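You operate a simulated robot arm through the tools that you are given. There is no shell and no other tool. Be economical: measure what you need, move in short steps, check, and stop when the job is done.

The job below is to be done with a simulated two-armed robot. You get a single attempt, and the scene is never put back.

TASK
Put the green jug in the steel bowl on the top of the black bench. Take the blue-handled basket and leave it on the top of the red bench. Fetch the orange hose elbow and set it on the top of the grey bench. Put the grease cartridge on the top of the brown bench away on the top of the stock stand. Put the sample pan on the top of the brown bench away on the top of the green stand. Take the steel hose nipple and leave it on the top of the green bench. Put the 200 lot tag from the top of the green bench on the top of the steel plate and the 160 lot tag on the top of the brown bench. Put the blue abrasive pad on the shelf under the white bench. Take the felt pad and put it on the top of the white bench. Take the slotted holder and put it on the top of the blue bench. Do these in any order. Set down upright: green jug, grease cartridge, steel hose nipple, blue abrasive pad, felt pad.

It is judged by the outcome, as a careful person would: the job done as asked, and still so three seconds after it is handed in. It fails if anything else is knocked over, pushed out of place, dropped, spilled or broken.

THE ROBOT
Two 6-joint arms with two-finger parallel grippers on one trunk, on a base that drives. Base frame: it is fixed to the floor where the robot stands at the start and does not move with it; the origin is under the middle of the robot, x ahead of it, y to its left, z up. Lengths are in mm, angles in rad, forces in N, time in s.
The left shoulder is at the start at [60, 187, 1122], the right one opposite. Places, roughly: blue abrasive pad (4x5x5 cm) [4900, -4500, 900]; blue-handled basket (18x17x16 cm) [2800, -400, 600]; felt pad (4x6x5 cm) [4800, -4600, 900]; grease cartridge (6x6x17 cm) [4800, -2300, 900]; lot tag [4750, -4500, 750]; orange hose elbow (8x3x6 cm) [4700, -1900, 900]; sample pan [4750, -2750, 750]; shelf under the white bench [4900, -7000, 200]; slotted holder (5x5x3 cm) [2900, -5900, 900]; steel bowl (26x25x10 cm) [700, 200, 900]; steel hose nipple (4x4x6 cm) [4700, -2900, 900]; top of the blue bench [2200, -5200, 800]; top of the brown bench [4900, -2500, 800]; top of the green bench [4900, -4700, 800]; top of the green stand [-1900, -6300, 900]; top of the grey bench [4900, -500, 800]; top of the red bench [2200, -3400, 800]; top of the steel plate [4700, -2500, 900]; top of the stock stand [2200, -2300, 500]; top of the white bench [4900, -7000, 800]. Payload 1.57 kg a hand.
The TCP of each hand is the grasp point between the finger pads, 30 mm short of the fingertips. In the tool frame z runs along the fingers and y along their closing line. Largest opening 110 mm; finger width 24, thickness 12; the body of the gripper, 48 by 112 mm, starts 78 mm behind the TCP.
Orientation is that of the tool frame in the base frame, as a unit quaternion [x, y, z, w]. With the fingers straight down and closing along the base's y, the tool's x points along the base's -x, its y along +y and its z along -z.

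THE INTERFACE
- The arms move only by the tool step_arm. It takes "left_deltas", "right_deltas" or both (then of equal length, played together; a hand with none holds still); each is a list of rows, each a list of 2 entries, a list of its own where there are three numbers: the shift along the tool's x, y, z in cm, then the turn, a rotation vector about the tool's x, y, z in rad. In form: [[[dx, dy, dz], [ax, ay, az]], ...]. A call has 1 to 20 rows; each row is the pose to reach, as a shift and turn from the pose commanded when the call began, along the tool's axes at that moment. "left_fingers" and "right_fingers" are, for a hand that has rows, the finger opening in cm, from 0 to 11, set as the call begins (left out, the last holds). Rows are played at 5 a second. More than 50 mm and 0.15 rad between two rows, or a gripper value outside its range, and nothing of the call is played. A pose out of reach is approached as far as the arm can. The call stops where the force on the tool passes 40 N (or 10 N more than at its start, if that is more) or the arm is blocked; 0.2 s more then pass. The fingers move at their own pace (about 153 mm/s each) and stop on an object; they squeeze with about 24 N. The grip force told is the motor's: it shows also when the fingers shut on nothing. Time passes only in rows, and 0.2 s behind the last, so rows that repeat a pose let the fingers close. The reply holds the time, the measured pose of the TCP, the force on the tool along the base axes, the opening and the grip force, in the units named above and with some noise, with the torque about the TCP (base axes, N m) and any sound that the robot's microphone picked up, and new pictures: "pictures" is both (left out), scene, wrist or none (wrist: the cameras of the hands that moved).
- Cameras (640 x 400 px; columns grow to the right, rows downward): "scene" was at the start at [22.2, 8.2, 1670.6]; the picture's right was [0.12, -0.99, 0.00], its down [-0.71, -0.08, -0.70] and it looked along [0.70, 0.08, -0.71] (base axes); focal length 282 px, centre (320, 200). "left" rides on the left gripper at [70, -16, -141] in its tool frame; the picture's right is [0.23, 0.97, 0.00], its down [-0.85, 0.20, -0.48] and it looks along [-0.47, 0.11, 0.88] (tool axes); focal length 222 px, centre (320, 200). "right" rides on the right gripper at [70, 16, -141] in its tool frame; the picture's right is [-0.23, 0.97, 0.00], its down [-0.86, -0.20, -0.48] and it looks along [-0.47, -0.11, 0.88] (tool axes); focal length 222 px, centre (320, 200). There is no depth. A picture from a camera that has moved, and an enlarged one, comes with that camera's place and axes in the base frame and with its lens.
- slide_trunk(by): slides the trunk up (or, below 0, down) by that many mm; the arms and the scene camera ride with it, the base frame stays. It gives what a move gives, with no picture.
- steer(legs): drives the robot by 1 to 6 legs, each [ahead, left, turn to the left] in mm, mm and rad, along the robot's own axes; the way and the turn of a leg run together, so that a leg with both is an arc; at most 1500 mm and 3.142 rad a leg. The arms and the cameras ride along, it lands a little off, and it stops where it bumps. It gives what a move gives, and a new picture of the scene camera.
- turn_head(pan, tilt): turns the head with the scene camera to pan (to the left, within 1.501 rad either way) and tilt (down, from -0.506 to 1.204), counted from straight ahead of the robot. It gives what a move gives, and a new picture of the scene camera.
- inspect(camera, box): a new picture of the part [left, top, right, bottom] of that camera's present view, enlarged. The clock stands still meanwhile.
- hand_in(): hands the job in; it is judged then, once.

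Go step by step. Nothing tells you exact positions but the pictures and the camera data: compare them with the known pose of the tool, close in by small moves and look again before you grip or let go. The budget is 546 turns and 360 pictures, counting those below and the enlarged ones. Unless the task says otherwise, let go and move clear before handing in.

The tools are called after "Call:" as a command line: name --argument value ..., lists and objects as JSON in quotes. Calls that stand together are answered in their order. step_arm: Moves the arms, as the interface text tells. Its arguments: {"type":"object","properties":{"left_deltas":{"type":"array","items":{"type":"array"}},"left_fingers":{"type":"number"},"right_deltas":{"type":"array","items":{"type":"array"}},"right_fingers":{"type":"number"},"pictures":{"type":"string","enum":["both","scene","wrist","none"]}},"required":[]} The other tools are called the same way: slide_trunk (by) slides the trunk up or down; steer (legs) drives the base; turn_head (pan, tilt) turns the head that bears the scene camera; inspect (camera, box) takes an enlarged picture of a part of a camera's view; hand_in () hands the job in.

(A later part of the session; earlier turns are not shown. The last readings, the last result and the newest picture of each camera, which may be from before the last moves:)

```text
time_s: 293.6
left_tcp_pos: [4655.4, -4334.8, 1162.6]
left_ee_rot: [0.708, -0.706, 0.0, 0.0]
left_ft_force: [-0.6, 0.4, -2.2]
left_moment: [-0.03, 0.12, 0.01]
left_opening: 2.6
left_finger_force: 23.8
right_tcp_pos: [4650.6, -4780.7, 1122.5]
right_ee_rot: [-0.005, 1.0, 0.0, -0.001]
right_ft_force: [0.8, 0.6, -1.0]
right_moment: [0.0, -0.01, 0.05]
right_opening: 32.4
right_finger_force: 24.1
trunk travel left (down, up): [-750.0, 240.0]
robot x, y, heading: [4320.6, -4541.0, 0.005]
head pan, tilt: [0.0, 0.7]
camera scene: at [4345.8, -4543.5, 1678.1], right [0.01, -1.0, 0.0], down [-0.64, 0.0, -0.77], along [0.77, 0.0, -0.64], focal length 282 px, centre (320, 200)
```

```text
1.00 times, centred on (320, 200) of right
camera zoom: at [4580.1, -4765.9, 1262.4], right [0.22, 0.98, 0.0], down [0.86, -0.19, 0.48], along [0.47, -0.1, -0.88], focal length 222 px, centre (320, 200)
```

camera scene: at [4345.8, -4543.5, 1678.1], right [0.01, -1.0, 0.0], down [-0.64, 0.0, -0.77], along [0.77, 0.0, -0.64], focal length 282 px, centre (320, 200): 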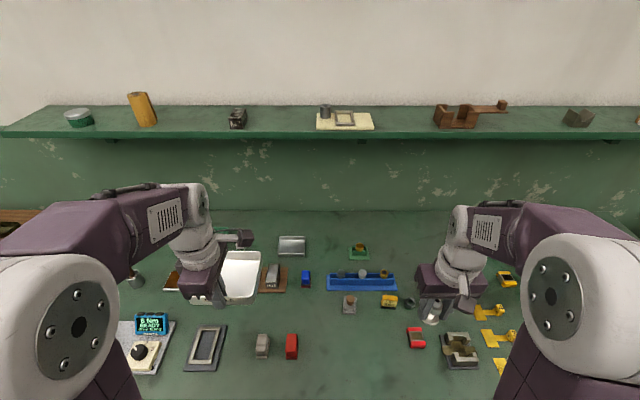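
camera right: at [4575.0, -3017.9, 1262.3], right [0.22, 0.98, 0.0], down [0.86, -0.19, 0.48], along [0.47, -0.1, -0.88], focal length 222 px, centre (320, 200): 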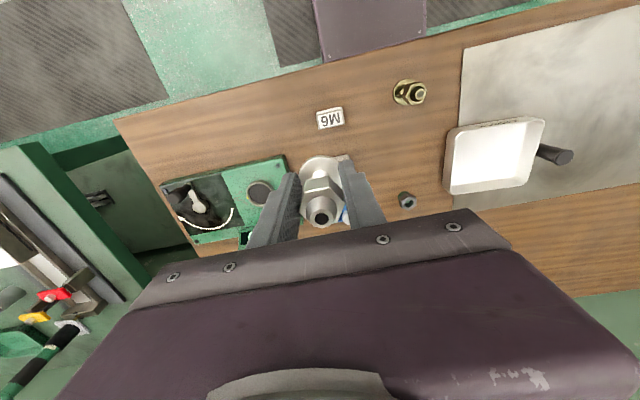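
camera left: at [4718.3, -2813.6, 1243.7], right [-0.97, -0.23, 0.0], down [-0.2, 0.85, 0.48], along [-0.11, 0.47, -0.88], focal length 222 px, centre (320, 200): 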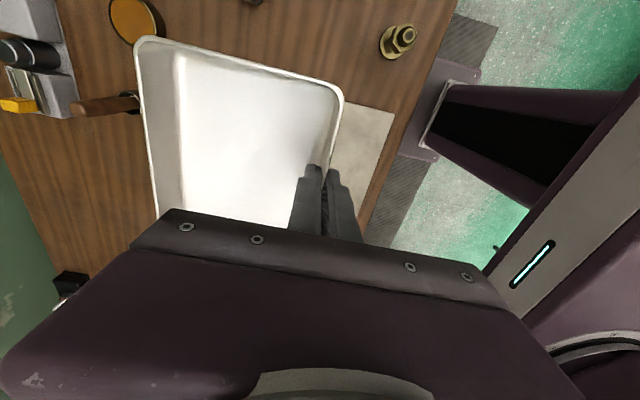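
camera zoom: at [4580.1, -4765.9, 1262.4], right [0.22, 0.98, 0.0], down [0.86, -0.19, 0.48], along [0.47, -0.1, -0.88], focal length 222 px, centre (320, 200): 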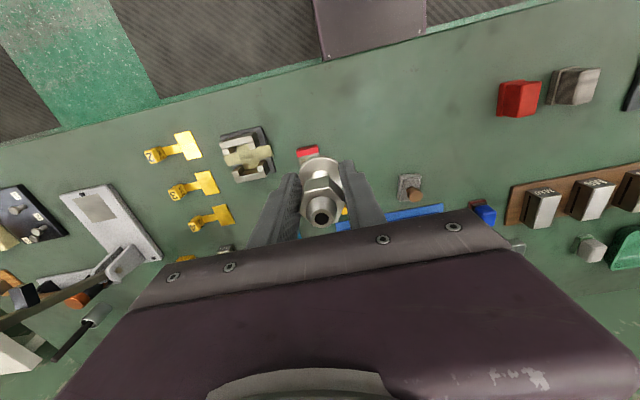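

Placing the nipple in the clear area at about (4680, −4600).

Call:
step_arm --right_deltas '[[[-1, 4.5, 0], [0, 0, 0]], [[-2, 9, 0], [0, 0, 0]], [[-2.9, 13.5, 1], [0, 0, 0]], [[-2.9, 17, 4], [0, 0, 0]], [[-2.9, 18, 8], [0, 0, 0]], [[-2.9, 18, 12.5], [0, 0, 0]], [[-2.9, 18, 17], [0, 0, 0]], [[-2.9, 18, 20.5], [0, 0, 0]]]' --pictures "wrist"

Call:
step_arm --right_deltas '[[[0, 0, 0.5], [0, 0, 0]], [[0, 0, 1], [0, 0, 0]], [[0, 0, 1.4], [0, 0, 0]]]' --pictures "none"

```text
time_s: 295.4
left_tcp_pos: [4656.9, -4336.1, 1160.4]
left_ee_rot: [0.709, -0.705, 0.0, 0.0]
left_ft_force: [0.2, 0.1, -2.7]
left_moment: [-0.09, 0.18, -0.01]
left_opening: 2.4
left_finger_force: 24.2
right_tcp_pos: [4679.6, -4599.9, 914.5]
right_ee_rot: [-0.003, 1.0, -0.001, -0.001]
right_ft_force: [0.1, -0.5, -2.2]
right_moment: [-0.03, 0.01, 0.01]
right_opening: 32.5
right_finger_force: 23.9
trunk travel left (down, up): [-750.0, 240.0]
robot x, y, heading: [4319.3, -4540.7, 0.009]
head pan, tilt: [0.0, 0.7]
camera right: at [4608.9, -4585.1, 1055.7], right [0.22, 0.98, 0.0], down [0.86, -0.19, 0.48], along [0.46, -0.1, -0.88], focal length 222 px, centre (320, 200)
```

right: 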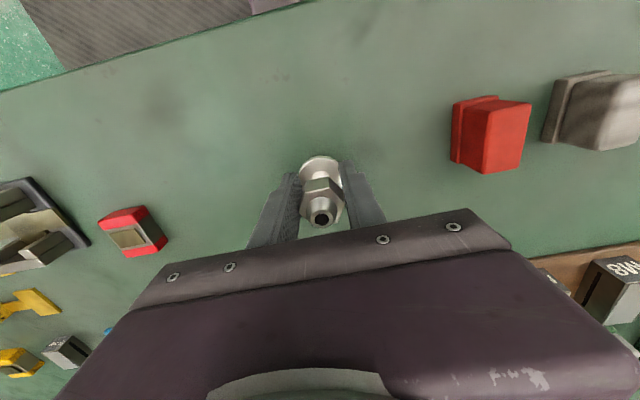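

```text
time_s: 296.2
left_tcp_pos: [4655.2, -4333.7, 1162.6]
left_ee_rot: [0.708, -0.706, 0.0, 0.0]
left_ft_force: [-0.2, 0.5, -1.9]
left_moment: [-0.03, 0.11, 0.01]
left_opening: 2.4
left_finger_force: 23.6
right_tcp_pos: [4678.8, -4600.4, 902.3]
right_ee_rot: [-0.004, 1.0, 0.0, -0.001]
right_ft_force: [0.6, -0.3, -2.3]
right_moment: [0.01, 0.02, 0.0]
right_opening: 32.3
right_finger_force: 23.8
trunk travel left (down, up): [-750.0, 240.0]
robot x, y, heading: [4321.9, -4540.9, 0.009]
head pan, tilt: [0.0, 0.7]
```

Call:
step_arm --right_deltas '[[[0, 0, 0.3], [0, 0, 0]], [[0, 0, 0.6], [0, 0, 0]]]' --pictures "none"

Call:
step_arm --right_deltas '[[[0, 0, 0.2], [0, 0, 0]], [[0, 0, 0.4], [0, 0, 0]]]' --pictures "none"

Call:
step_arm --right_deltas '[[[0, 0, 0.2], [0, 0, 0]], [[0, 0, 0.3], [0, 0, 0]]]' --pictures "none"

```text
time_s: 296.8
left_tcp_pos: [4656.5, -4335.6, 1160.8]
left_ee_rot: [0.708, -0.706, 0.0, -0.001]
left_ft_force: [-0.4, -0.1, -2.2]
left_moment: [-0.04, 0.13, 0.0]
left_opening: 2.6
left_finger_force: 24.3
right_tcp_pos: [4678.4, -4601.2, 894.6]
right_ee_rot: [-0.004, 1.0, 0.0, -0.002]
right_ft_force: [-0.1, -0.4, -1.9]
right_moment: [0.03, 0.02, -0.02]
right_opening: 32.3
right_finger_force: 23.9
trunk travel left (down, up): [-750.0, 240.0]
robot x, y, heading: [4321.9, -4544.9, 0.006]
head pan, tilt: [0.0, 0.7]
```

```text
time_s: 297.4
left_tcp_pos: [4655.2, -4335.5, 1161.1]
left_ee_rot: [0.708, -0.706, 0.0, 0.0]
left_ft_force: [0.1, 0.1, -3.1]
left_moment: [-0.02, 0.12, -0.01]
left_opening: 2.6
left_finger_force: 24.2
right_tcp_pos: [4678.0, -4601.2, 891.7]
right_ee_rot: [-0.004, 1.0, 0.001, -0.001]
right_ft_force: [0.1, 0.0, -1.9]
right_moment: [-0.04, 0.01, -0.03]
right_opening: 32.6
right_finger_force: 24.2
trunk travel left (down, up): [-750.0, 240.0]
robot x, y, heading: [4319.0, -4546.6, 0.002]
head pan, tilt: [0.0, 0.7]
```

```text
time_s: 298.0
left_tcp_pos: [4655.3, -4335.4, 1162.1]
left_ee_rot: [0.709, -0.705, 0.001, -0.001]
left_ft_force: [-0.3, -0.5, -2.6]
left_moment: [-0.03, 0.1, 0.02]
left_opening: 2.5
left_finger_force: 23.7
right_tcp_pos: [4679.3, -4600.0, 890.3]
right_ee_rot: [-0.004, 1.0, 0.001, 0.001]
right_ft_force: [0.7, -2.1, 18.4]
right_moment: [-0.07, 0.02, -0.04]
right_opening: 32.6
right_finger_force: 24.5
trunk travel left (down, up): [-750.0, 240.0]
robot x, y, heading: [4320.4, -4541.1, 0.007]
head pan, tilt: [0.0, 0.7]
```

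Call:
step_arm --right_deltas '[[[0, 0, -0.2], [0, 0, 0]], [[0, 0, -0.2], [0, 0, 0]]]' --pictures "none"

Call:
step_arm --right_deltas '[[[0, 0, 0], [0, 0, 0]], [[0, 0, 0], [0, 0, 0]]]' --right_fingers 6 --pictures "none"

Call:
step_arm --right_deltas '[[[0, 0, -3], [0, 0, 0]], [[0, 0, -7], [0, 0, 0]], [[0, 0, -11], [0, 0, 0]], [[0, 0, -15], [0, 0, 0]], [[-4, -1, -16], [0, 0, 0]], [[-8, -2, -16], [0, 0, 0]], [[-10.5, -2.5, -16], [0, 0, 0]]]' --pictures "both"

```text
time_s: 298.6
left_tcp_pos: [4656.4, -4335.3, 1162.0]
left_ee_rot: [0.708, -0.706, 0.0, 0.0]
left_ft_force: [-0.9, 0.3, -1.6]
left_moment: [-0.02, 0.15, -0.03]
left_opening: 2.8
left_finger_force: 23.8
right_tcp_pos: [4677.2, -4600.8, 891.1]
right_ee_rot: [-0.005, 1.0, 0.0, -0.003]
right_ft_force: [0.4, 0.8, -2.0]
right_moment: [0.01, 0.01, 0.0]
right_opening: 32.4
right_finger_force: 23.9
trunk travel left (down, up): [-750.0, 240.0]
robot x, y, heading: [4324.2, -4541.6, 0.001]
head pan, tilt: [0.0, 0.7]
```

```text
time_s: 299.2
left_tcp_pos: [4655.9, -4334.8, 1161.4]
left_ee_rot: [0.708, -0.706, 0.0, 0.0]
left_ft_force: [0.1, 0.4, -2.0]
left_moment: [-0.04, 0.11, 0.02]
left_opening: 2.5
left_finger_force: 23.7
right_tcp_pos: [4679.1, -4601.1, 890.6]
right_ee_rot: [-0.004, 1.0, 0.0, -0.001]
right_ft_force: [0.1, 0.0, 0.2]
right_moment: [0.01, 0.01, -0.03]
right_opening: 59.8
right_finger_force: 0.1
trunk travel left (down, up): [-750.0, 240.0]
robot x, y, heading: [4318.1, -4544.3, 0.007]
head pan, tilt: [0.0, 0.7]
```

```text
time_s: 300.8
left_tcp_pos: [4655.0, -4335.6, 1162.4]
left_ee_rot: [0.708, -0.706, 0.0, 0.001]
left_ft_force: [0.4, -0.3, -1.9]
left_moment: [-0.06, 0.13, -0.01]
left_opening: 2.5
left_finger_force: 23.6
right_tcp_pos: [4784.1, -4624.9, 1051.3]
right_ee_rot: [-0.005, 1.0, 0.0, -0.002]
right_ft_force: [0.7, 0.1, 1.1]
right_moment: [-0.03, 0.0, -0.04]
right_opening: 59.9
right_finger_force: 0.1
trunk travel left (down, up): [-750.0, 240.0]
robot x, y, heading: [4320.8, -4543.2, 0.001]
head pan, tilt: [0.0, 0.7]
camera scene: at [4347.3, -4543.4, 1678.1], right [0.01, -1.0, 0.0], down [-0.64, 0.0, -0.76], along [0.76, 0.0, -0.64], focal length 282 px, centre (320, 200)
camera right: at [4714.0, -4609.8, 1192.3], right [0.22, 0.98, 0.0], down [0.86, -0.19, 0.48], along [0.46, -0.1, -0.88], focal length 222 px, centre (320, 200)
```

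scene: 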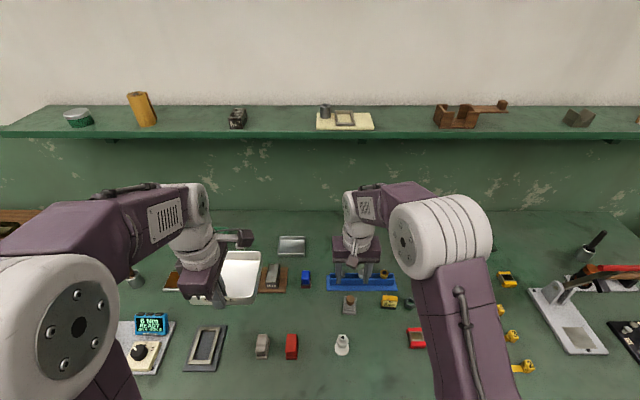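
right: 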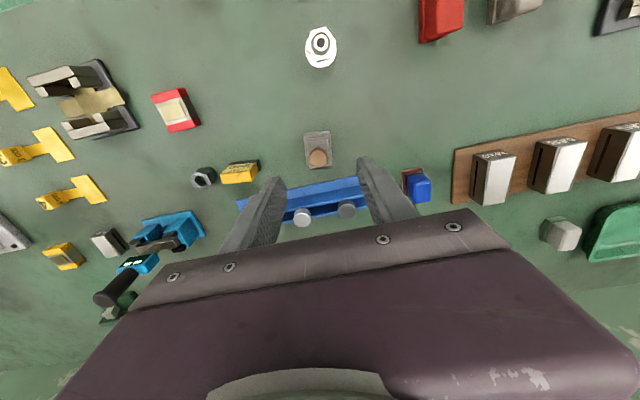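

Call:
inspect --camera "right" --box '[270, 100, 450, 220]'

Call:
inspect --camera "scene" --box '[240, 230, 440, 370]'

```text
3.33 times, centred on (360, 160) of right
camera zoom: at [4714.0, -4609.8, 1192.3], right [0.22, 0.98, 0.0], down [0.86, -0.19, 0.48], along [0.46, -0.1, -0.88], focal length 740 px, centre (187, 333)
```

zoom: 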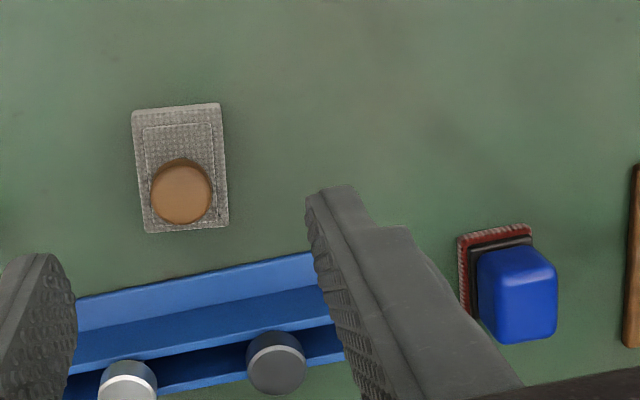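

```text
2.86 times, centred on (340, 300) of scene
camera zoom: at [4347.3, -4543.4, 1678.1], right [0.01, -1.0, 0.0], down [-0.64, 0.0, -0.76], along [0.76, 0.0, -0.64], focal length 806 px, centre (263, -86)
```

zoom: 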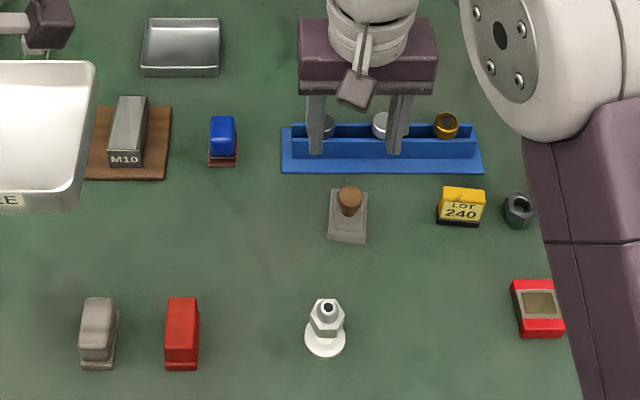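

The fuzzy grey base with the wooden knob is the felt pad, knob at about (4807, −4634, top ≈ 900). I'll go down to grip the knob.

Call:
step_arm --right_deltas '[[[-1.2, -0.5, 4], [0, 0, 0]], [[-2.3, -0.9, 8], [0, 0, 0]], [[-2.3, -0.9, 11.5], [0, 0, 0]]]' --pictures "wrist"

```text
time_s: 301.6
left_tcp_pos: [4656.3, -4335.0, 1161.2]
left_ee_rot: [0.708, -0.706, 0.0, 0.001]
left_ft_force: [0.1, -0.6, -2.2]
left_moment: [-0.04, 0.14, 0.01]
left_opening: 2.6
left_finger_force: 23.6
right_tcp_pos: [4806.8, -4633.7, 936.2]
right_ee_rot: [-0.004, 1.0, 0.0, -0.001]
right_ft_force: [-0.2, -0.2, -0.1]
right_moment: [0.02, 0.0, 0.04]
right_opening: 59.8
right_finger_force: 0.1
trunk travel left (down, up): [-750.0, 240.0]
robot x, y, heading: [4317.8, -4540.8, 0.003]
head pan, tilt: [0.0, 0.7]
camera right: at [4736.7, -4618.7, 1077.1], right [0.22, 0.98, 0.0], down [0.86, -0.19, 0.48], along [0.46, -0.1, -0.88], focal length 222 px, centre (320, 200)
```

right: 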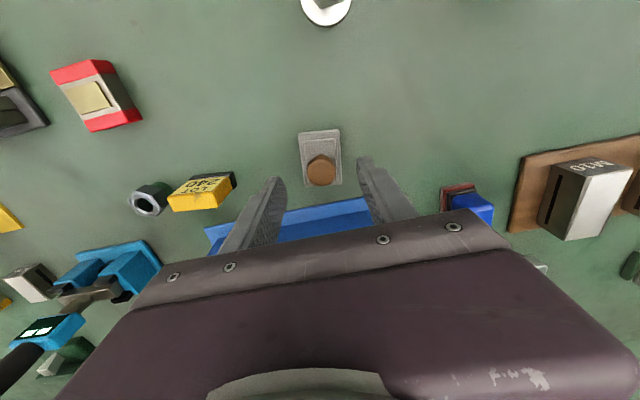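

Call:
step_arm --right_deltas '[[[0.3, 0, 2], [0, 0, 0]], [[0.3, 0, 3.9], [0, 0, 0]]]' --pictures "wrist"

Call:
step_arm --right_deltas '[[[0, 0, 0], [0, 0, 0]], [[0, 0, 0], [0, 0, 0]], [[0, 0, 0], [0, 0, 0]]]' --right_fingers 0 --pictures "none"

Call:
step_arm --right_deltas '[[[0, 0, -1], [0, 0, 0]], [[0, 0, -4], [0, 0, 0]], [[0, 0, -8], [0, 0, 0]], [[0, 0, -12], [0, 0, 0]], [[0, 0, -16], [0, 0, 0]], [[4, -2, -18], [0, 0, 0]], [[8, -5, -20], [0, 0, 0]], [[12, -9, -21], [0, 0, 0]]]' --pictures "wrist"

```text
time_s: 302.2
left_tcp_pos: [4654.9, -4334.7, 1162.2]
left_ee_rot: [0.709, -0.705, 0.0, 0.0]
left_ft_force: [0.9, 0.4, -1.8]
left_moment: [-0.03, 0.12, -0.03]
left_opening: 2.7
left_finger_force: 23.9
right_tcp_pos: [4805.6, -4633.2, 897.0]
right_ee_rot: [-0.004, 1.0, -0.001, -0.001]
right_ft_force: [-0.4, -0.1, -0.8]
right_moment: [0.0, 0.02, -0.01]
right_opening: 60.0
right_finger_force: 0.1
trunk travel left (down, up): [-750.0, 240.0]
robot x, y, heading: [4322.4, -4539.3, 0.005]
head pan, tilt: [0.0, 0.7]
camera right: at [4734.9, -4618.9, 1038.0], right [0.22, 0.98, 0.0], down [0.86, -0.19, 0.48], along [0.47, -0.1, -0.88], focal length 222 px, centre (320, 200)
```

right: 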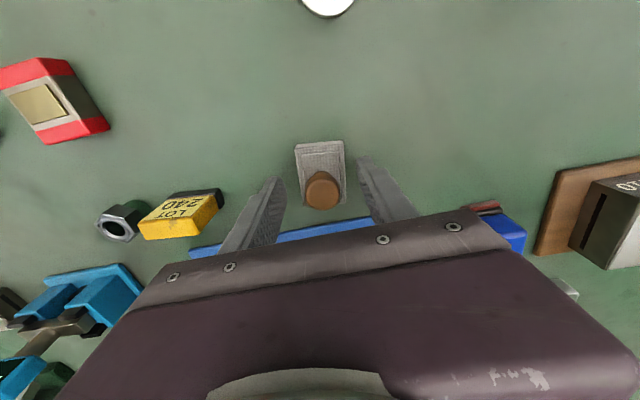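

```text
time_s: 303.0
left_tcp_pos: [4657.0, -4336.0, 1161.6]
left_ee_rot: [0.709, -0.706, 0.0, 0.001]
left_ft_force: [-0.9, -0.9, -1.9]
left_moment: [-0.03, 0.13, -0.02]
left_opening: 2.7
left_finger_force: 23.8
right_tcp_pos: [4804.7, -4635.1, 896.8]
right_ee_rot: [-0.005, 1.0, 0.0, 0.0]
right_ft_force: [0.6, 0.6, -0.2]
right_moment: [-0.01, -0.01, -0.04]
right_opening: 29.0
right_finger_force: 24.1
trunk travel left (down, up): [-750.0, 240.0]
robot x, y, heading: [4321.7, -4543.4, 0.004]
head pan, tilt: [0.0, 0.7]
```

```text
refused: row 7 steps farther than a row can; nothing moved
```

Call:
step_arm --right_deltas '[[[0, 0, -1], [0, 0, 0]], [[0, 0, -4], [0, 0, 0]], [[0, 0, -8], [0, 0, 0]], [[0, 0, -12], [0, 0, 0]], [[0, 0, -16], [0, 0, 0]], [[3, -2, -18], [0, 0, 0]], [[6, -5, -19], [0, 0, 0]], [[9, -8, -20], [0, 0, 0]]]' --pictures "wrist"

```text
time_s: 304.8
left_tcp_pos: [4654.7, -4335.6, 1161.5]
left_ee_rot: [0.708, -0.706, -0.001, -0.001]
left_ft_force: [-0.3, -0.6, -2.2]
left_moment: [-0.03, 0.15, 0.01]
left_opening: 2.6
left_finger_force: 24.5
right_tcp_pos: [4712.7, -4713.9, 1097.3]
right_ee_rot: [-0.005, 1.0, 0.001, -0.001]
right_ft_force: [-0.4, -0.1, -1.5]
right_moment: [0.05, 0.02, 0.0]
right_opening: 29.1
right_finger_force: 23.9
trunk travel left (down, up): [-750.0, 240.0]
robot x, y, heading: [4323.4, -4542.0, 0.006]
head pan, tilt: [0.0, 0.7]
camera right: at [4642.4, -4699.6, 1238.7], right [0.22, 0.98, 0.0], down [0.86, -0.19, 0.48], along [0.47, -0.1, -0.88], focal length 222 px, centre (320, 200)
```

right: 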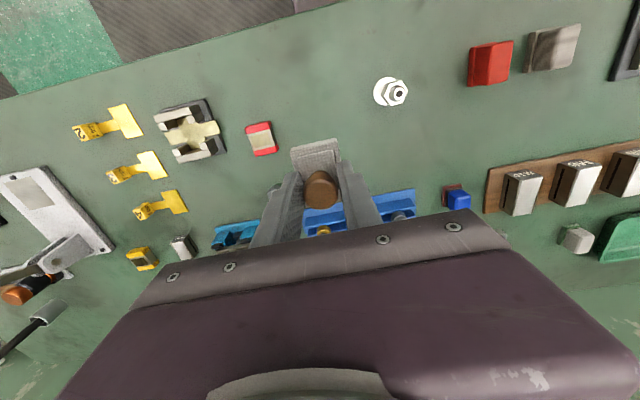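

Felt pad held. Now to the white bench.

Call:
steer --legs '[[-340, 0, -0.005], [0, -1500, 0]]'

Call:
turn_head --pan -0.7 --tilt 0.5

```text
time_s: 314.0
left_tcp_pos: [4318.3, -5835.5, 1162.3]
left_ee_rot: [-0.705, 0.709, 0.0, 0.0]
left_ft_force: [-0.8, 0.1, -2.1]
left_moment: [-0.05, 0.12, 0.03]
left_opening: 2.6
left_finger_force: 23.8
right_tcp_pos: [4372.6, -6213.0, 1098.0]
right_ee_rot: [0.001, 1.0, 0.0, -0.001]
right_ft_force: [-0.5, -0.4, -0.6]
right_moment: [-0.01, 0.01, -0.01]
right_opening: 29.0
right_finger_force: 24.2
trunk travel left (down, up): [-750.0, 240.0]
robot x, y, heading: [3983.0, -6036.1, -0.007]
head pan, tilt: [0.0, 0.7]
camera scene: at [4007.8, -6040.1, 1678.1], right [0.0, -1.0, 0.0], down [-0.64, 0.0, -0.76], along [0.76, 0.0, -0.64], focal length 282 px, centre (320, 200)
```

scene: 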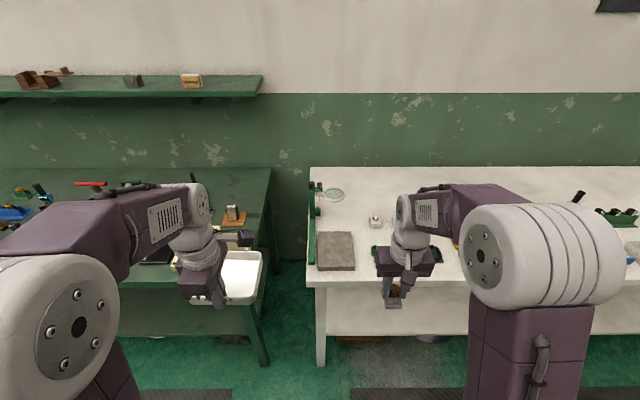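

```text
time_s: 315.1
left_tcp_pos: [4317.1, -5835.1, 1163.1]
left_ee_rot: [-0.705, 0.709, 0.0, 0.0]
left_ft_force: [0.6, 0.0, -2.2]
left_moment: [-0.04, 0.1, 0.0]
left_opening: 2.5
left_finger_force: 23.7
right_tcp_pos: [4373.3, -6213.7, 1097.8]
right_ee_rot: [0.001, 1.0, 0.0, 0.001]
right_ft_force: [0.3, 0.4, -0.9]
right_moment: [0.01, 0.01, 0.02]
right_opening: 29.2
right_finger_force: 24.6
trunk travel left (down, up): [-750.0, 240.0]
robot x, y, heading: [3982.4, -6039.4, -0.002]
head pan, tilt: [-0.7, 0.499]
camera scene: at [3992.4, -6098.8, 1695.8], right [-0.65, -0.76, 0.0], down [-0.37, 0.31, -0.88], along [0.67, -0.57, -0.48], focal length 282 px, centre (320, 200)
```

scene: 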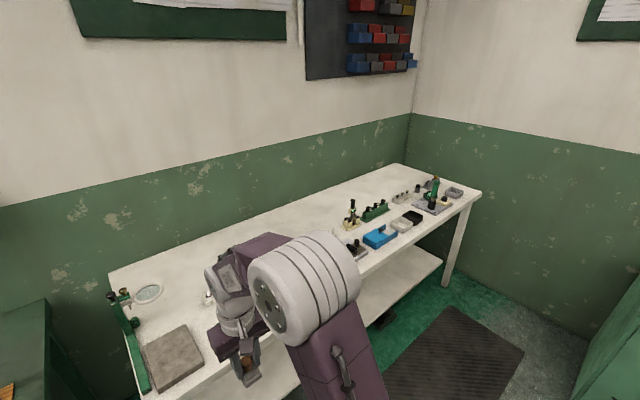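

Call:
steer --legs '[[0, -480, 0], [310, 0, 0]]'

Call:
inspect --camera "right" --box '[0, 0, 640, 400]'

```text
time_s: 319.7
left_tcp_pos: [4626.0, -6320.5, 1162.2]
left_ee_rot: [-0.704, 0.71, -0.001, 0.0]
left_ft_force: [-0.4, 1.0, -2.2]
left_moment: [-0.03, 0.11, 0.03]
left_opening: 2.8
left_finger_force: 23.9
right_tcp_pos: [4680.1, -6699.7, 1097.7]
right_ee_rot: [0.001, 1.0, 0.0, -0.002]
right_ft_force: [0.3, 0.1, -0.9]
right_moment: [0.01, -0.01, 0.01]
right_opening: 29.0
right_finger_force: 24.0
trunk travel left (down, up): [-750.0, 240.0]
robot x, y, heading: [4293.3, -6525.0, 0.0]
head pan, tilt: [-0.7, 0.499]
camera scene: at [4299.1, -6584.3, 1695.8], right [-0.65, -0.76, 0.0], down [-0.36, 0.31, -0.88], along [0.67, -0.57, -0.48], focal length 282 px, centre (320, 200)
```

scene: 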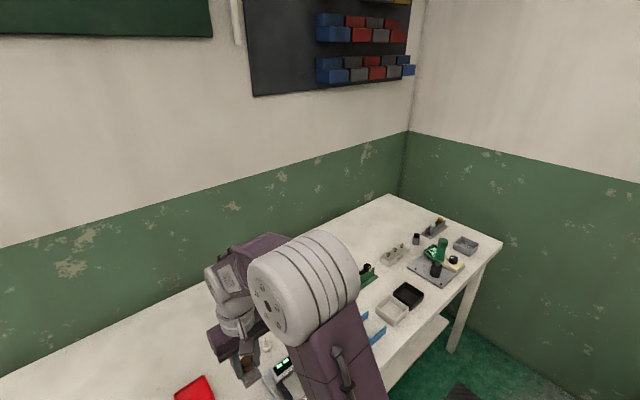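

```text
1.00 times, centred on (320, 200) of right
camera zoom: at [4610.3, -6684.1, 1238.9], right [0.23, 0.97, 0.0], down [0.86, -0.2, 0.48], along [0.47, -0.11, -0.88], focal length 222 px, centre (320, 200)
```

zoom: 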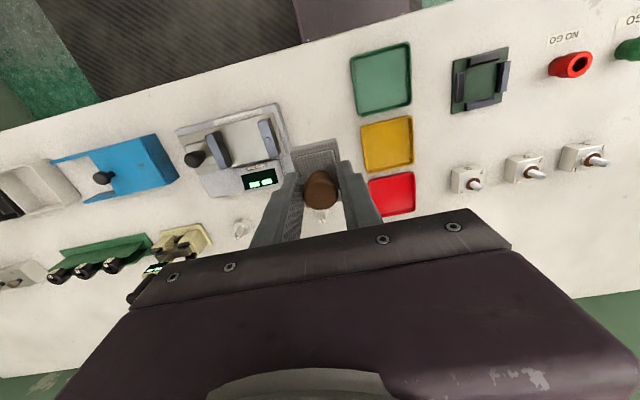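

The bench here is crowded. I'll look straight ahead for a clear spot.

Call:
turn_head --pan 0 --tilt 0.75

Call:
inspect --camera "left" --box '[0, 0, 640, 400]'

```text
time_s: 320.7
left_tcp_pos: [4627.1, -6320.5, 1160.5]
left_ee_rot: [-0.705, 0.709, 0.0, 0.0]
left_ft_force: [-0.1, -0.3, -1.1]
left_moment: [-0.06, 0.11, -0.03]
left_opening: 2.7
left_finger_force: 24.2
right_tcp_pos: [4681.5, -6700.7, 1097.1]
right_ee_rot: [0.001, 1.0, 0.0, -0.001]
right_ft_force: [-0.5, -0.6, -0.5]
right_moment: [0.0, -0.02, 0.02]
right_opening: 28.9
right_finger_force: 23.4
trunk travel left (down, up): [-750.0, 240.0]
robot x, y, heading: [4291.4, -6526.9, -0.005]
head pan, tilt: [0.0, 0.75]
camera scene: at [4313.9, -6526.0, 1673.9], right [-0.01, -1.0, 0.0], down [-0.68, 0.0, -0.73], along [0.73, 0.0, -0.68], focal length 282 px, centre (320, 200)
```

scene: 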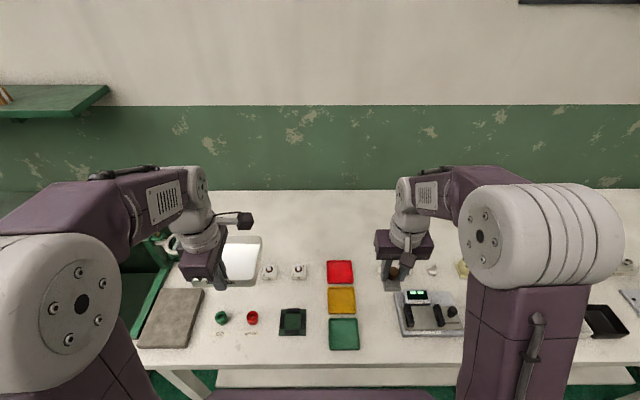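

```text
1.00 times, centred on (320, 200) of left
camera zoom: at [4643.0, -6389.5, 1303.5], right [-0.98, -0.22, 0.0], down [-0.19, 0.86, 0.48], along [-0.11, 0.47, -0.88], focal length 222 px, centre (320, 200)
```

zoom: 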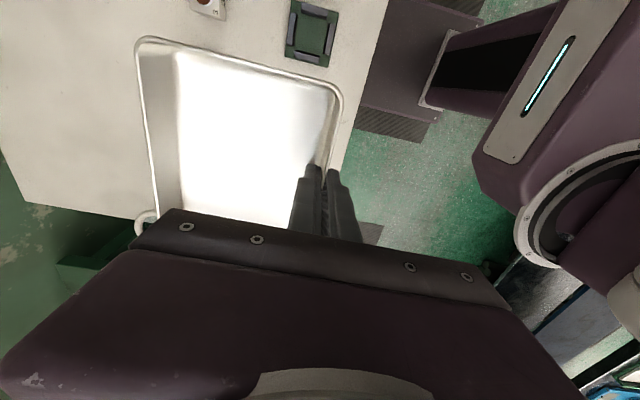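

There's a clear band behind the scale and right of the trays, around (4825, −6708). I'll move over it.

Call:
step_arm --right_deltas '[[[-4, -0.3, 0], [0, 0, 0]], [[-8, -0.6, 0], [0, 0, 0]], [[-12, -0.8, 1], [0, 0, 0]], [[-14.4, -0.8, 4], [0, 0, 0]], [[-14.4, -0.8, 8], [0, 0, 0]], [[-14.4, -0.8, 12], [0, 0, 0]], [[-14.4, -0.8, 15], [0, 0, 0]]]' --pictures "both"

```text
time_s: 322.3
left_tcp_pos: [4628.9, -6320.4, 1160.9]
left_ee_rot: [-0.705, 0.709, 0.0, 0.0]
left_ft_force: [0.2, -1.4, -2.1]
left_moment: [-0.02, 0.18, 0.01]
left_opening: 2.6
left_finger_force: 23.8
right_tcp_pos: [4826.1, -6709.3, 946.7]
right_ee_rot: [0.0, 1.0, 0.0, -0.001]
right_ft_force: [0.4, -0.6, -0.3]
right_moment: [0.0, -0.02, 0.03]
right_opening: 29.0
right_finger_force: 24.1
trunk travel left (down, up): [-750.0, 240.0]
robot x, y, heading: [4290.8, -6525.7, -0.003]
head pan, tilt: [0.0, 0.75]
camera scene: at [4315.8, -6526.1, 1673.8], right [0.0, -1.0, 0.0], down [-0.68, 0.0, -0.73], along [0.73, 0.0, -0.68], focal length 282 px, centre (320, 200)
camera right: at [4756.7, -6693.2, 1087.3], right [0.23, 0.97, 0.0], down [0.86, -0.2, 0.48], along [0.46, -0.11, -0.88], focal length 222 px, centre (320, 200)
```

scene: 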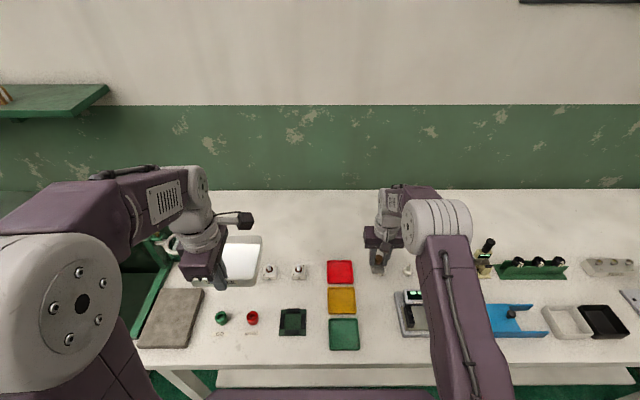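
right: 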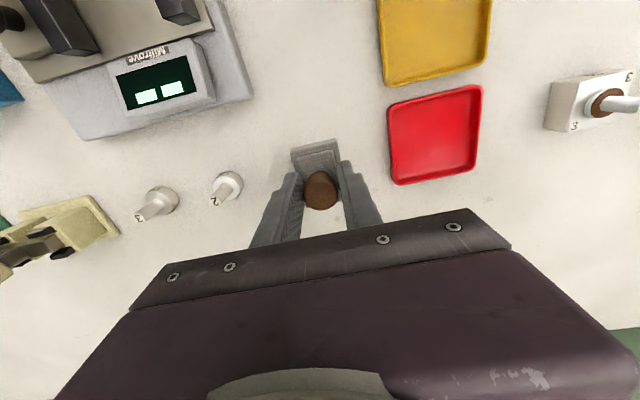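

Call:
step_arm --right_deltas '[[[0, 0, 1.5], [0, 0, 0]], [[0, 0, 3], [0, 0, 0]], [[0, 0, 3.8], [0, 0, 0]]]' --pictures "none"

Call:
step_arm --right_deltas '[[[0, 0, 0.3], [0, 0, 0]], [[0, 0, 0.6], [0, 0, 0]]]' --pictures "none"

Call:
step_arm --right_deltas '[[[0, 0, 0.2], [0, 0, 0]], [[0, 0, 0.4], [0, 0, 0]]]' --pictures "none"

```text
time_s: 322.8
left_tcp_pos: [4622.5, -6319.6, 1162.3]
left_ee_rot: [-0.705, 0.71, -0.001, 0.001]
left_ft_force: [0.6, -0.4, -2.5]
left_moment: [-0.02, 0.18, -0.01]
left_opening: 2.7
left_finger_force: 23.9
right_tcp_pos: [4826.9, -6707.9, 938.7]
right_ee_rot: [0.001, 1.0, -0.001, 0.006]
right_ft_force: [-9.1, 1.6, 29.4]
right_moment: [-0.47, 0.12, -0.11]
right_opening: 29.2
right_finger_force: 23.6
trunk travel left (down, up): [-750.0, 240.0]
robot x, y, heading: [4287.3, -6521.0, -0.006]
head pan, tilt: [0.0, 0.75]
stopped in row 2 (right hand): the force on the tool passed its limit (the readings are from after the stop); the commanded pose is now the measured one
```

```text
time_s: 323.4
left_tcp_pos: [4621.5, -6318.5, 1163.9]
left_ee_rot: [-0.705, 0.709, -0.002, 0.001]
left_ft_force: [0.5, 0.2, -2.3]
left_moment: [-0.03, 0.18, -0.01]
left_opening: 2.7
left_finger_force: 22.8
right_tcp_pos: [4828.7, -6707.4, 939.4]
right_ee_rot: [0.001, 1.0, -0.001, 0.013]
right_ft_force: [-11.3, 2.7, 36.8]
right_moment: [-0.65, 0.16, -0.16]
right_opening: 29.1
right_finger_force: 24.5
trunk travel left (down, up): [-750.0, 240.0]
robot x, y, heading: [4291.4, -6523.4, -0.009]
head pan, tilt: [0.0, 0.75]
stopped in row 2 (right hand): the force on the tool passed its limit (the readings are from after the stop); the commanded pose is now the measured one
```

```text
time_s: 323.9
left_tcp_pos: [4621.8, -6318.8, 1162.6]
left_ee_rot: [-0.704, 0.71, -0.002, 0.0]
left_ft_force: [0.0, 0.2, -1.2]
left_moment: [-0.03, 0.13, 0.0]
left_opening: 2.9
left_finger_force: 23.9
right_tcp_pos: [4831.8, -6707.9, 938.8]
right_ee_rot: [0.001, 1.0, -0.002, 0.015]
right_ft_force: [-10.8, 2.3, 42.1]
right_moment: [-0.71, 0.18, -0.19]
right_opening: 28.7
right_finger_force: 24.0
trunk travel left (down, up): [-750.0, 240.0]
robot x, y, heading: [4290.9, -6524.1, -0.004]
head pan, tilt: [0.0, 0.75]
stopped in row 2 (right hand): the force on the tool passed its limit (the readings are from after the stop); the commanded pose is now the measured one
```

Contact came earlier, at TCP ≈ 940, so the white bench is higher (about 890). I'll check with pictures before anything else.

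Call:
step_arm --right_deltas '[[[0, 0, -0.3], [0, 0, 0]], [[0, 0, -0.6], [0, 0, 0]]]' --pictures "both"

Call:
inspect --camera "scene" --box '[320, 180, 480, 310]'

```text
time_s: 324.5
left_tcp_pos: [4624.6, -6319.1, 1160.7]
left_ee_rot: [-0.705, 0.71, -0.001, 0.0]
left_ft_force: [-0.8, -1.0, -2.6]
left_moment: [-0.07, 0.16, 0.01]
left_opening: 2.6
left_finger_force: 23.7
right_tcp_pos: [4831.6, -6706.8, 939.7]
right_ee_rot: [-0.001, 1.0, -0.001, 0.011]
right_ft_force: [-4.3, 1.7, 14.1]
right_moment: [-0.22, 0.09, -0.09]
right_opening: 29.0
right_finger_force: 23.5
trunk travel left (down, up): [-750.0, 240.0]
robot x, y, heading: [4285.7, -6524.0, -0.005]
head pan, tilt: [0.0, 0.75]
camera scene: at [4311.1, -6524.0, 1673.6], right [0.0, -1.0, 0.0], down [-0.68, 0.0, -0.73], along [0.73, 0.0, -0.68], focal length 282 px, centre (320, 200)
camera right: at [4757.5, -6691.9, 1079.2], right [0.23, 0.97, 0.0], down [0.84, -0.2, 0.5], along [0.49, -0.11, -0.87], focal length 222 px, centre (320, 200)
```

scene: 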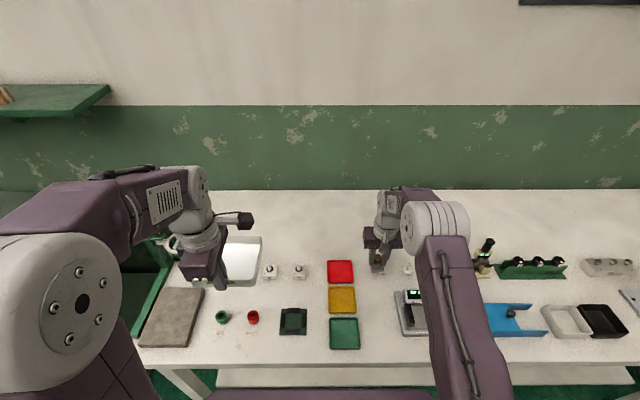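
right: 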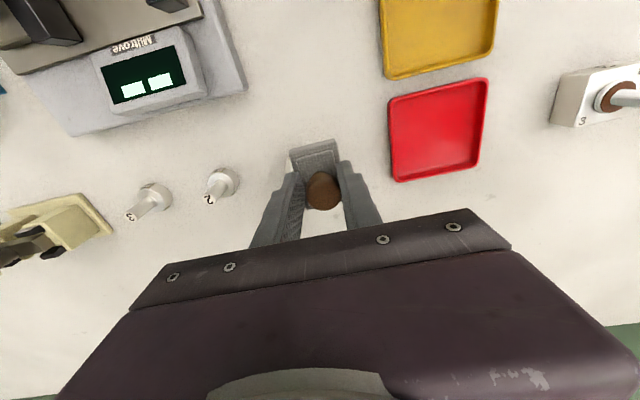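

```text
3.08 times, centred on (400, 245) of scene
camera zoom: at [4311.1, -6524.0, 1673.6], right [0.0, -1.0, 0.0], down [-0.68, 0.0, -0.73], along [0.73, 0.0, -0.68], focal length 868 px, centre (74, 62)
```

zoom: 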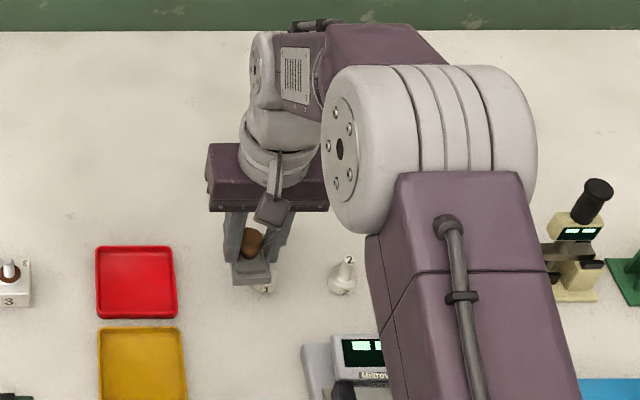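

I pressed on a small white peg ("1") hidden beneath the pad. I'll lift right off and check it.

Call:
step_arm --right_deltas '[[[0, 0, -2], [0, 0, 0]], [[0, 0, -5], [0, 0, 0]], [[0, 0, -9], [0, 0, 0]], [[0, 0, -12], [0, 0, 0]], [[0, 3, -12], [0, 0, 0]], [[3, 6, -12], [0, 0, 0]], [[5, 6, -12], [0, 0, 0]]]' --pictures "both"

Call:
inspect --camera "scene" --box '[320, 220, 480, 340]'

```text
time_s: 326.1
left_tcp_pos: [4626.0, -6320.7, 1162.4]
left_ee_rot: [-0.704, 0.71, 0.0, 0.001]
left_ft_force: [0.8, -0.1, -1.8]
left_moment: [-0.03, 0.12, 0.01]
left_opening: 2.7
left_finger_force: 24.1
right_tcp_pos: [4779.3, -6649.0, 1059.3]
right_ee_rot: [0.001, 1.0, 0.0, 0.011]
right_ft_force: [-0.6, -0.3, -0.9]
right_moment: [0.02, -0.01, -0.01]
right_opening: 29.2
right_finger_force: 23.9
trunk travel left (down, up): [-750.0, 240.0]
robot x, y, heading: [4288.8, -6522.0, -0.007]
head pan, tilt: [0.0, 0.75]
camera scene: at [4313.1, -6527.0, 1673.8], right [0.0, -1.0, 0.0], down [-0.68, 0.0, -0.73], along [0.73, 0.0, -0.68], focal length 282 px, centre (320, 200)
camera right: at [4706.1, -6633.1, 1197.4], right [0.23, 0.97, 0.0], down [0.84, -0.2, 0.5], along [0.48, -0.11, -0.87], focal length 222 px, centre (320, 200)
```

scene: 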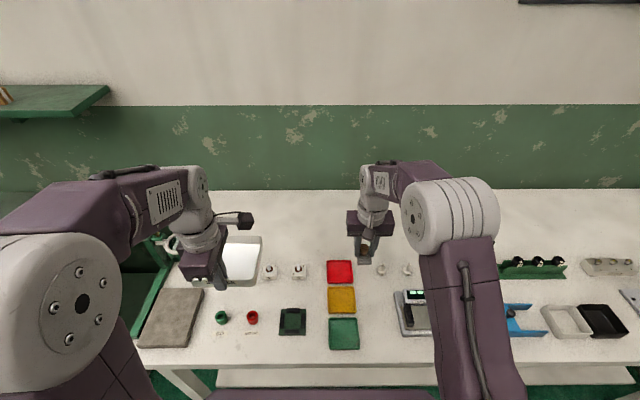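
right: 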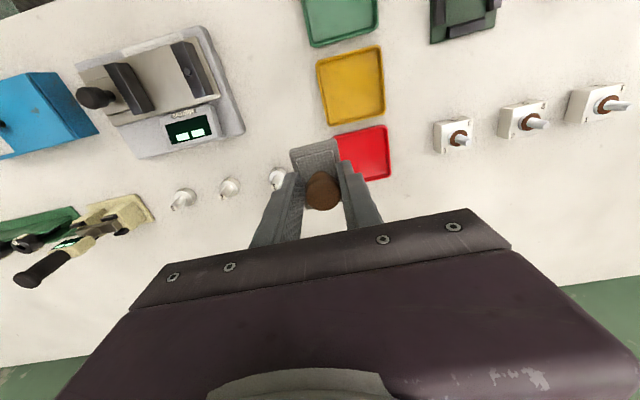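

```text
3.33 times, centred on (400, 280) of scene
camera zoom: at [4313.1, -6527.0, 1673.8], right [0.0, -1.0, 0.0], down [-0.68, 0.0, -0.73], along [0.73, 0.0, -0.68], focal length 940 px, centre (53, -67)
```

zoom: 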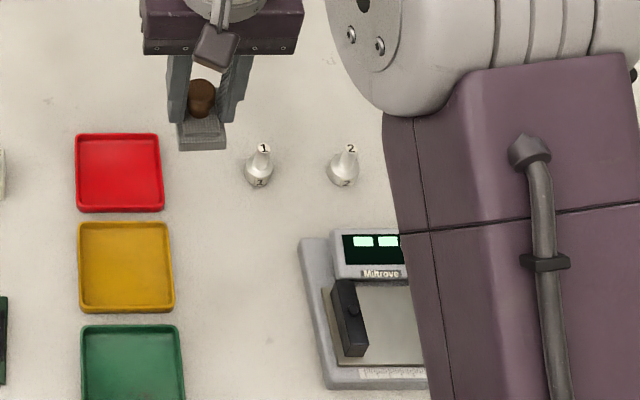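

Peg 1 still stands in line with pegs 2 and 3. I'll instead use the clear strip between the trays and the scale, about (4715, −6702), and check the view first.

Call:
step_arm --right_deltas '[[[2, -2, 0], [0, 0.022, 0]], [[4, -4, 0], [0, 0.022, 0]], [[6.4, -5.3, 0], [0, 0.022, 0]], [[6.4, -5.3, 3], [0, 0.022, 0]], [[6.4, -5.3, 6], [0, 0.022, 0]]]' --pictures "both"

Call:
inspect --camera "scene" --box '[320, 220, 480, 340]'

```text
time_s: 327.3
left_tcp_pos: [4628.0, -6321.6, 1160.3]
left_ee_rot: [-0.704, 0.711, 0.002, 0.001]
left_ft_force: [1.3, -0.6, -2.7]
left_moment: [-0.04, 0.11, -0.01]
left_opening: 2.9
left_finger_force: 24.3
right_tcp_pos: [4719.6, -6703.6, 994.7]
right_ee_rot: [0.001, 1.0, -0.001, 0.0]
right_ft_force: [-0.2, -0.9, 0.2]
right_moment: [-0.04, -0.01, 0.03]
right_opening: 29.2
right_finger_force: 23.9
trunk travel left (down, up): [-750.0, 240.0]
robot x, y, heading: [4289.5, -6522.9, -0.003]
head pan, tilt: [0.0, 0.75]
camera scene: at [4315.7, -6526.4, 1673.8], right [0.0, -1.0, 0.0], down [-0.68, 0.0, -0.73], along [0.73, 0.0, -0.68], focal length 282 px, centre (320, 200)
camera right: at [4649.0, -6686.8, 1137.1], right [0.23, 0.97, 0.0], down [0.86, -0.2, 0.48], along [0.47, -0.11, -0.88], focal length 222 px, centre (320, 200)
```

scene: 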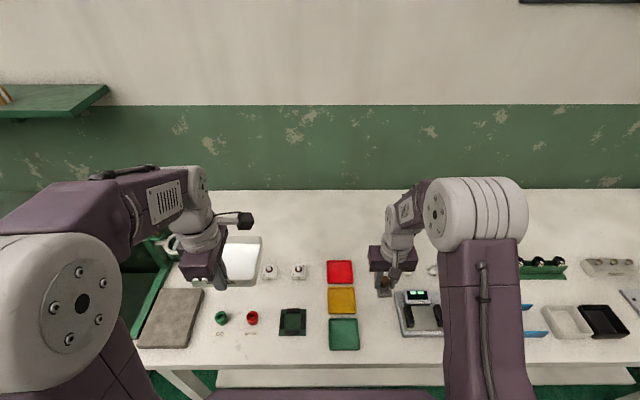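
right: 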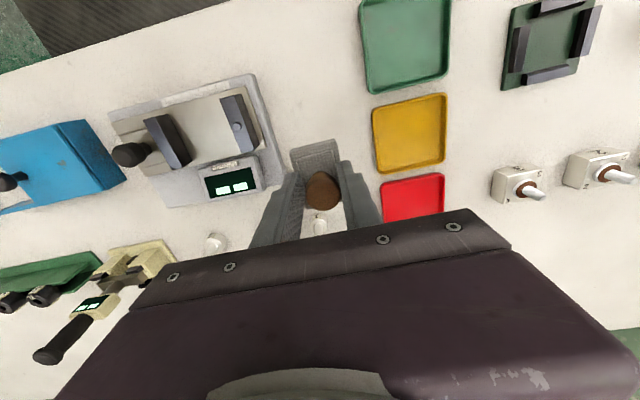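

```text
3.33 times, centred on (400, 280) of scene
camera zoom: at [4315.7, -6526.4, 1673.8], right [0.0, -1.0, 0.0], down [-0.68, 0.0, -0.73], along [0.73, 0.0, -0.68], focal length 940 px, centre (53, -67)
```

zoom: 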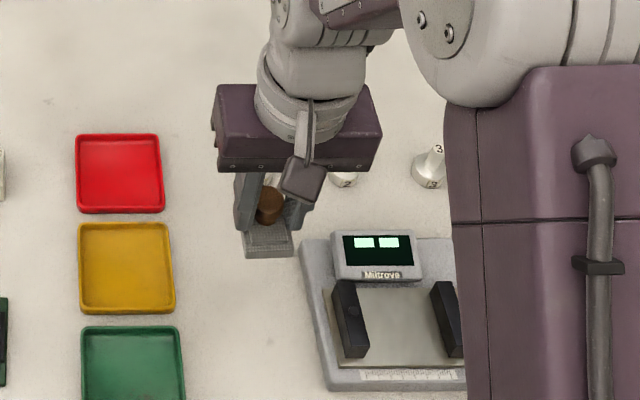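

The landing point is clear on both sides. Lowering stepwise, one call at a time.

Call:
step_arm --right_deltas '[[[0, 0.4, 2.5], [0, 0, 0]], [[0, 0.4, 5], [0, 0, 0]], [[0, 0.4, 7.5], [0, 0, 0]]]' --pictures "wrist"

```text
time_s: 328.1
left_tcp_pos: [4626.4, -6320.8, 1161.0]
left_ee_rot: [-0.704, 0.71, 0.001, -0.001]
left_ft_force: [0.3, -0.9, -1.7]
left_moment: [-0.01, 0.19, -0.02]
left_opening: 2.5
left_finger_force: 24.1
right_tcp_pos: [4718.4, -6697.3, 923.5]
right_ee_rot: [0.001, 1.0, 0.0, -0.001]
right_ft_force: [0.2, 0.1, -0.9]
right_moment: [0.01, 0.01, -0.02]
right_opening: 29.2
right_finger_force: 24.3
trunk travel left (down, up): [-750.0, 240.0]
robot x, y, heading: [4289.0, -6526.6, -0.005]
head pan, tilt: [0.0, 0.75]
camera right: at [4648.1, -6682.1, 1062.9], right [0.23, 0.97, 0.0], down [0.85, -0.2, 0.48], along [0.47, -0.11, -0.88], focal length 222 px, centre (320, 200)
```

right: 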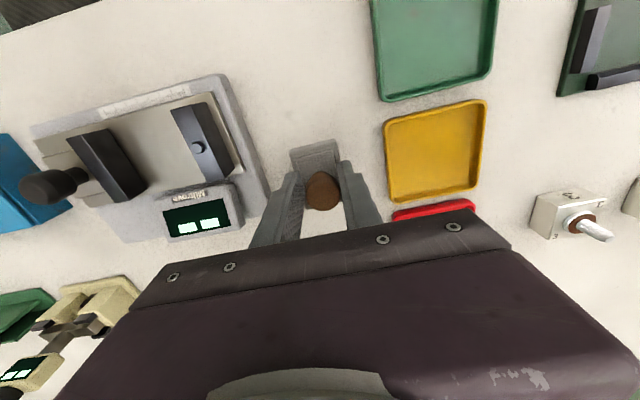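

Call:
step_arm --right_deltas '[[[0, 0, 0.7], [0, 0, 0]], [[0, 0, 1.4], [0, 0, 0]]]' --pictures "none"

Call:
step_arm --right_deltas '[[[0, 0, 0.3], [0, 0, 0]], [[0, 0, 0.6], [0, 0, 0]]]' --pictures "none"

```text
time_s: 328.7
left_tcp_pos: [4627.3, -6320.7, 1160.0]
left_ee_rot: [-0.704, 0.71, 0.001, 0.0]
left_ft_force: [0.2, 0.1, -3.1]
left_moment: [-0.08, 0.13, 0.0]
left_opening: 2.7
left_finger_force: 24.6
right_tcp_pos: [4717.7, -6698.4, 907.9]
right_ee_rot: [0.0, 1.0, -0.001, 0.0]
right_ft_force: [0.2, 1.2, -1.0]
right_moment: [0.01, 0.0, 0.01]
right_opening: 29.2
right_finger_force: 24.5
trunk travel left (down, up): [-750.0, 240.0]
robot x, y, heading: [4290.6, -6524.8, -0.006]
head pan, tilt: [0.0, 0.75]
```

```text
time_s: 329.3
left_tcp_pos: [4627.2, -6321.0, 1162.0]
left_ee_rot: [-0.705, 0.709, 0.0, 0.0]
left_ft_force: [0.0, -0.6, -2.1]
left_moment: [0.01, 0.14, 0.0]
left_opening: 2.6
left_finger_force: 23.6
right_tcp_pos: [4718.6, -6698.6, 902.5]
right_ee_rot: [0.001, 1.0, 0.0, 0.0]
right_ft_force: [-0.1, -0.5, -1.0]
right_moment: [-0.01, -0.01, 0.02]
right_opening: 29.4
right_finger_force: 23.7
trunk travel left (down, up): [-750.0, 240.0]
robot x, y, heading: [4287.7, -6523.6, -0.008]
head pan, tilt: [0.0, 0.75]
```

Call:
step_arm --right_deltas '[[[0, 0, 0.2], [0, 0, 0]], [[0, 0, 0.4], [0, 0, 0]]]' --pictures "none"

Call:
step_arm --right_deltas '[[[0, 0, 0.2], [0, 0, 0]], [[0, 0, 0.3], [0, 0, 0]]]' --pictures "none"

```text
time_s: 329.9
left_tcp_pos: [4626.7, -6320.4, 1161.6]
left_ee_rot: [-0.705, 0.709, 0.001, 0.0]
left_ft_force: [-0.7, 0.0, -2.1]
left_moment: [-0.05, 0.13, 0.01]
left_opening: 2.7
left_finger_force: 23.8
right_tcp_pos: [4717.2, -6698.0, 897.5]
right_ee_rot: [0.001, 1.0, -0.001, -0.001]
right_ft_force: [0.6, -0.5, -0.1]
right_moment: [0.01, 0.0, 0.02]
right_opening: 29.0
right_finger_force: 24.2
trunk travel left (down, up): [-750.0, 240.0]
robot x, y, heading: [4289.1, -6524.0, -0.008]
head pan, tilt: [0.0, 0.75]
```

```text
time_s: 330.5
left_tcp_pos: [4627.0, -6320.6, 1162.3]
left_ee_rot: [-0.705, 0.71, 0.001, 0.001]
left_ft_force: [-0.1, 0.0, -2.6]
left_moment: [-0.05, 0.13, -0.01]
left_opening: 2.4
left_finger_force: 23.9
right_tcp_pos: [4716.9, -6698.4, 895.4]
right_ee_rot: [0.001, 1.0, 0.0, 0.001]
right_ft_force: [0.0, -3.8, 9.1]
right_moment: [0.02, 0.14, 0.01]
right_opening: 29.3
right_finger_force: 24.4
trunk travel left (down, up): [-750.0, 240.0]
robot x, y, heading: [4289.3, -6525.6, -0.003]
head pan, tilt: [0.0, 0.75]
```

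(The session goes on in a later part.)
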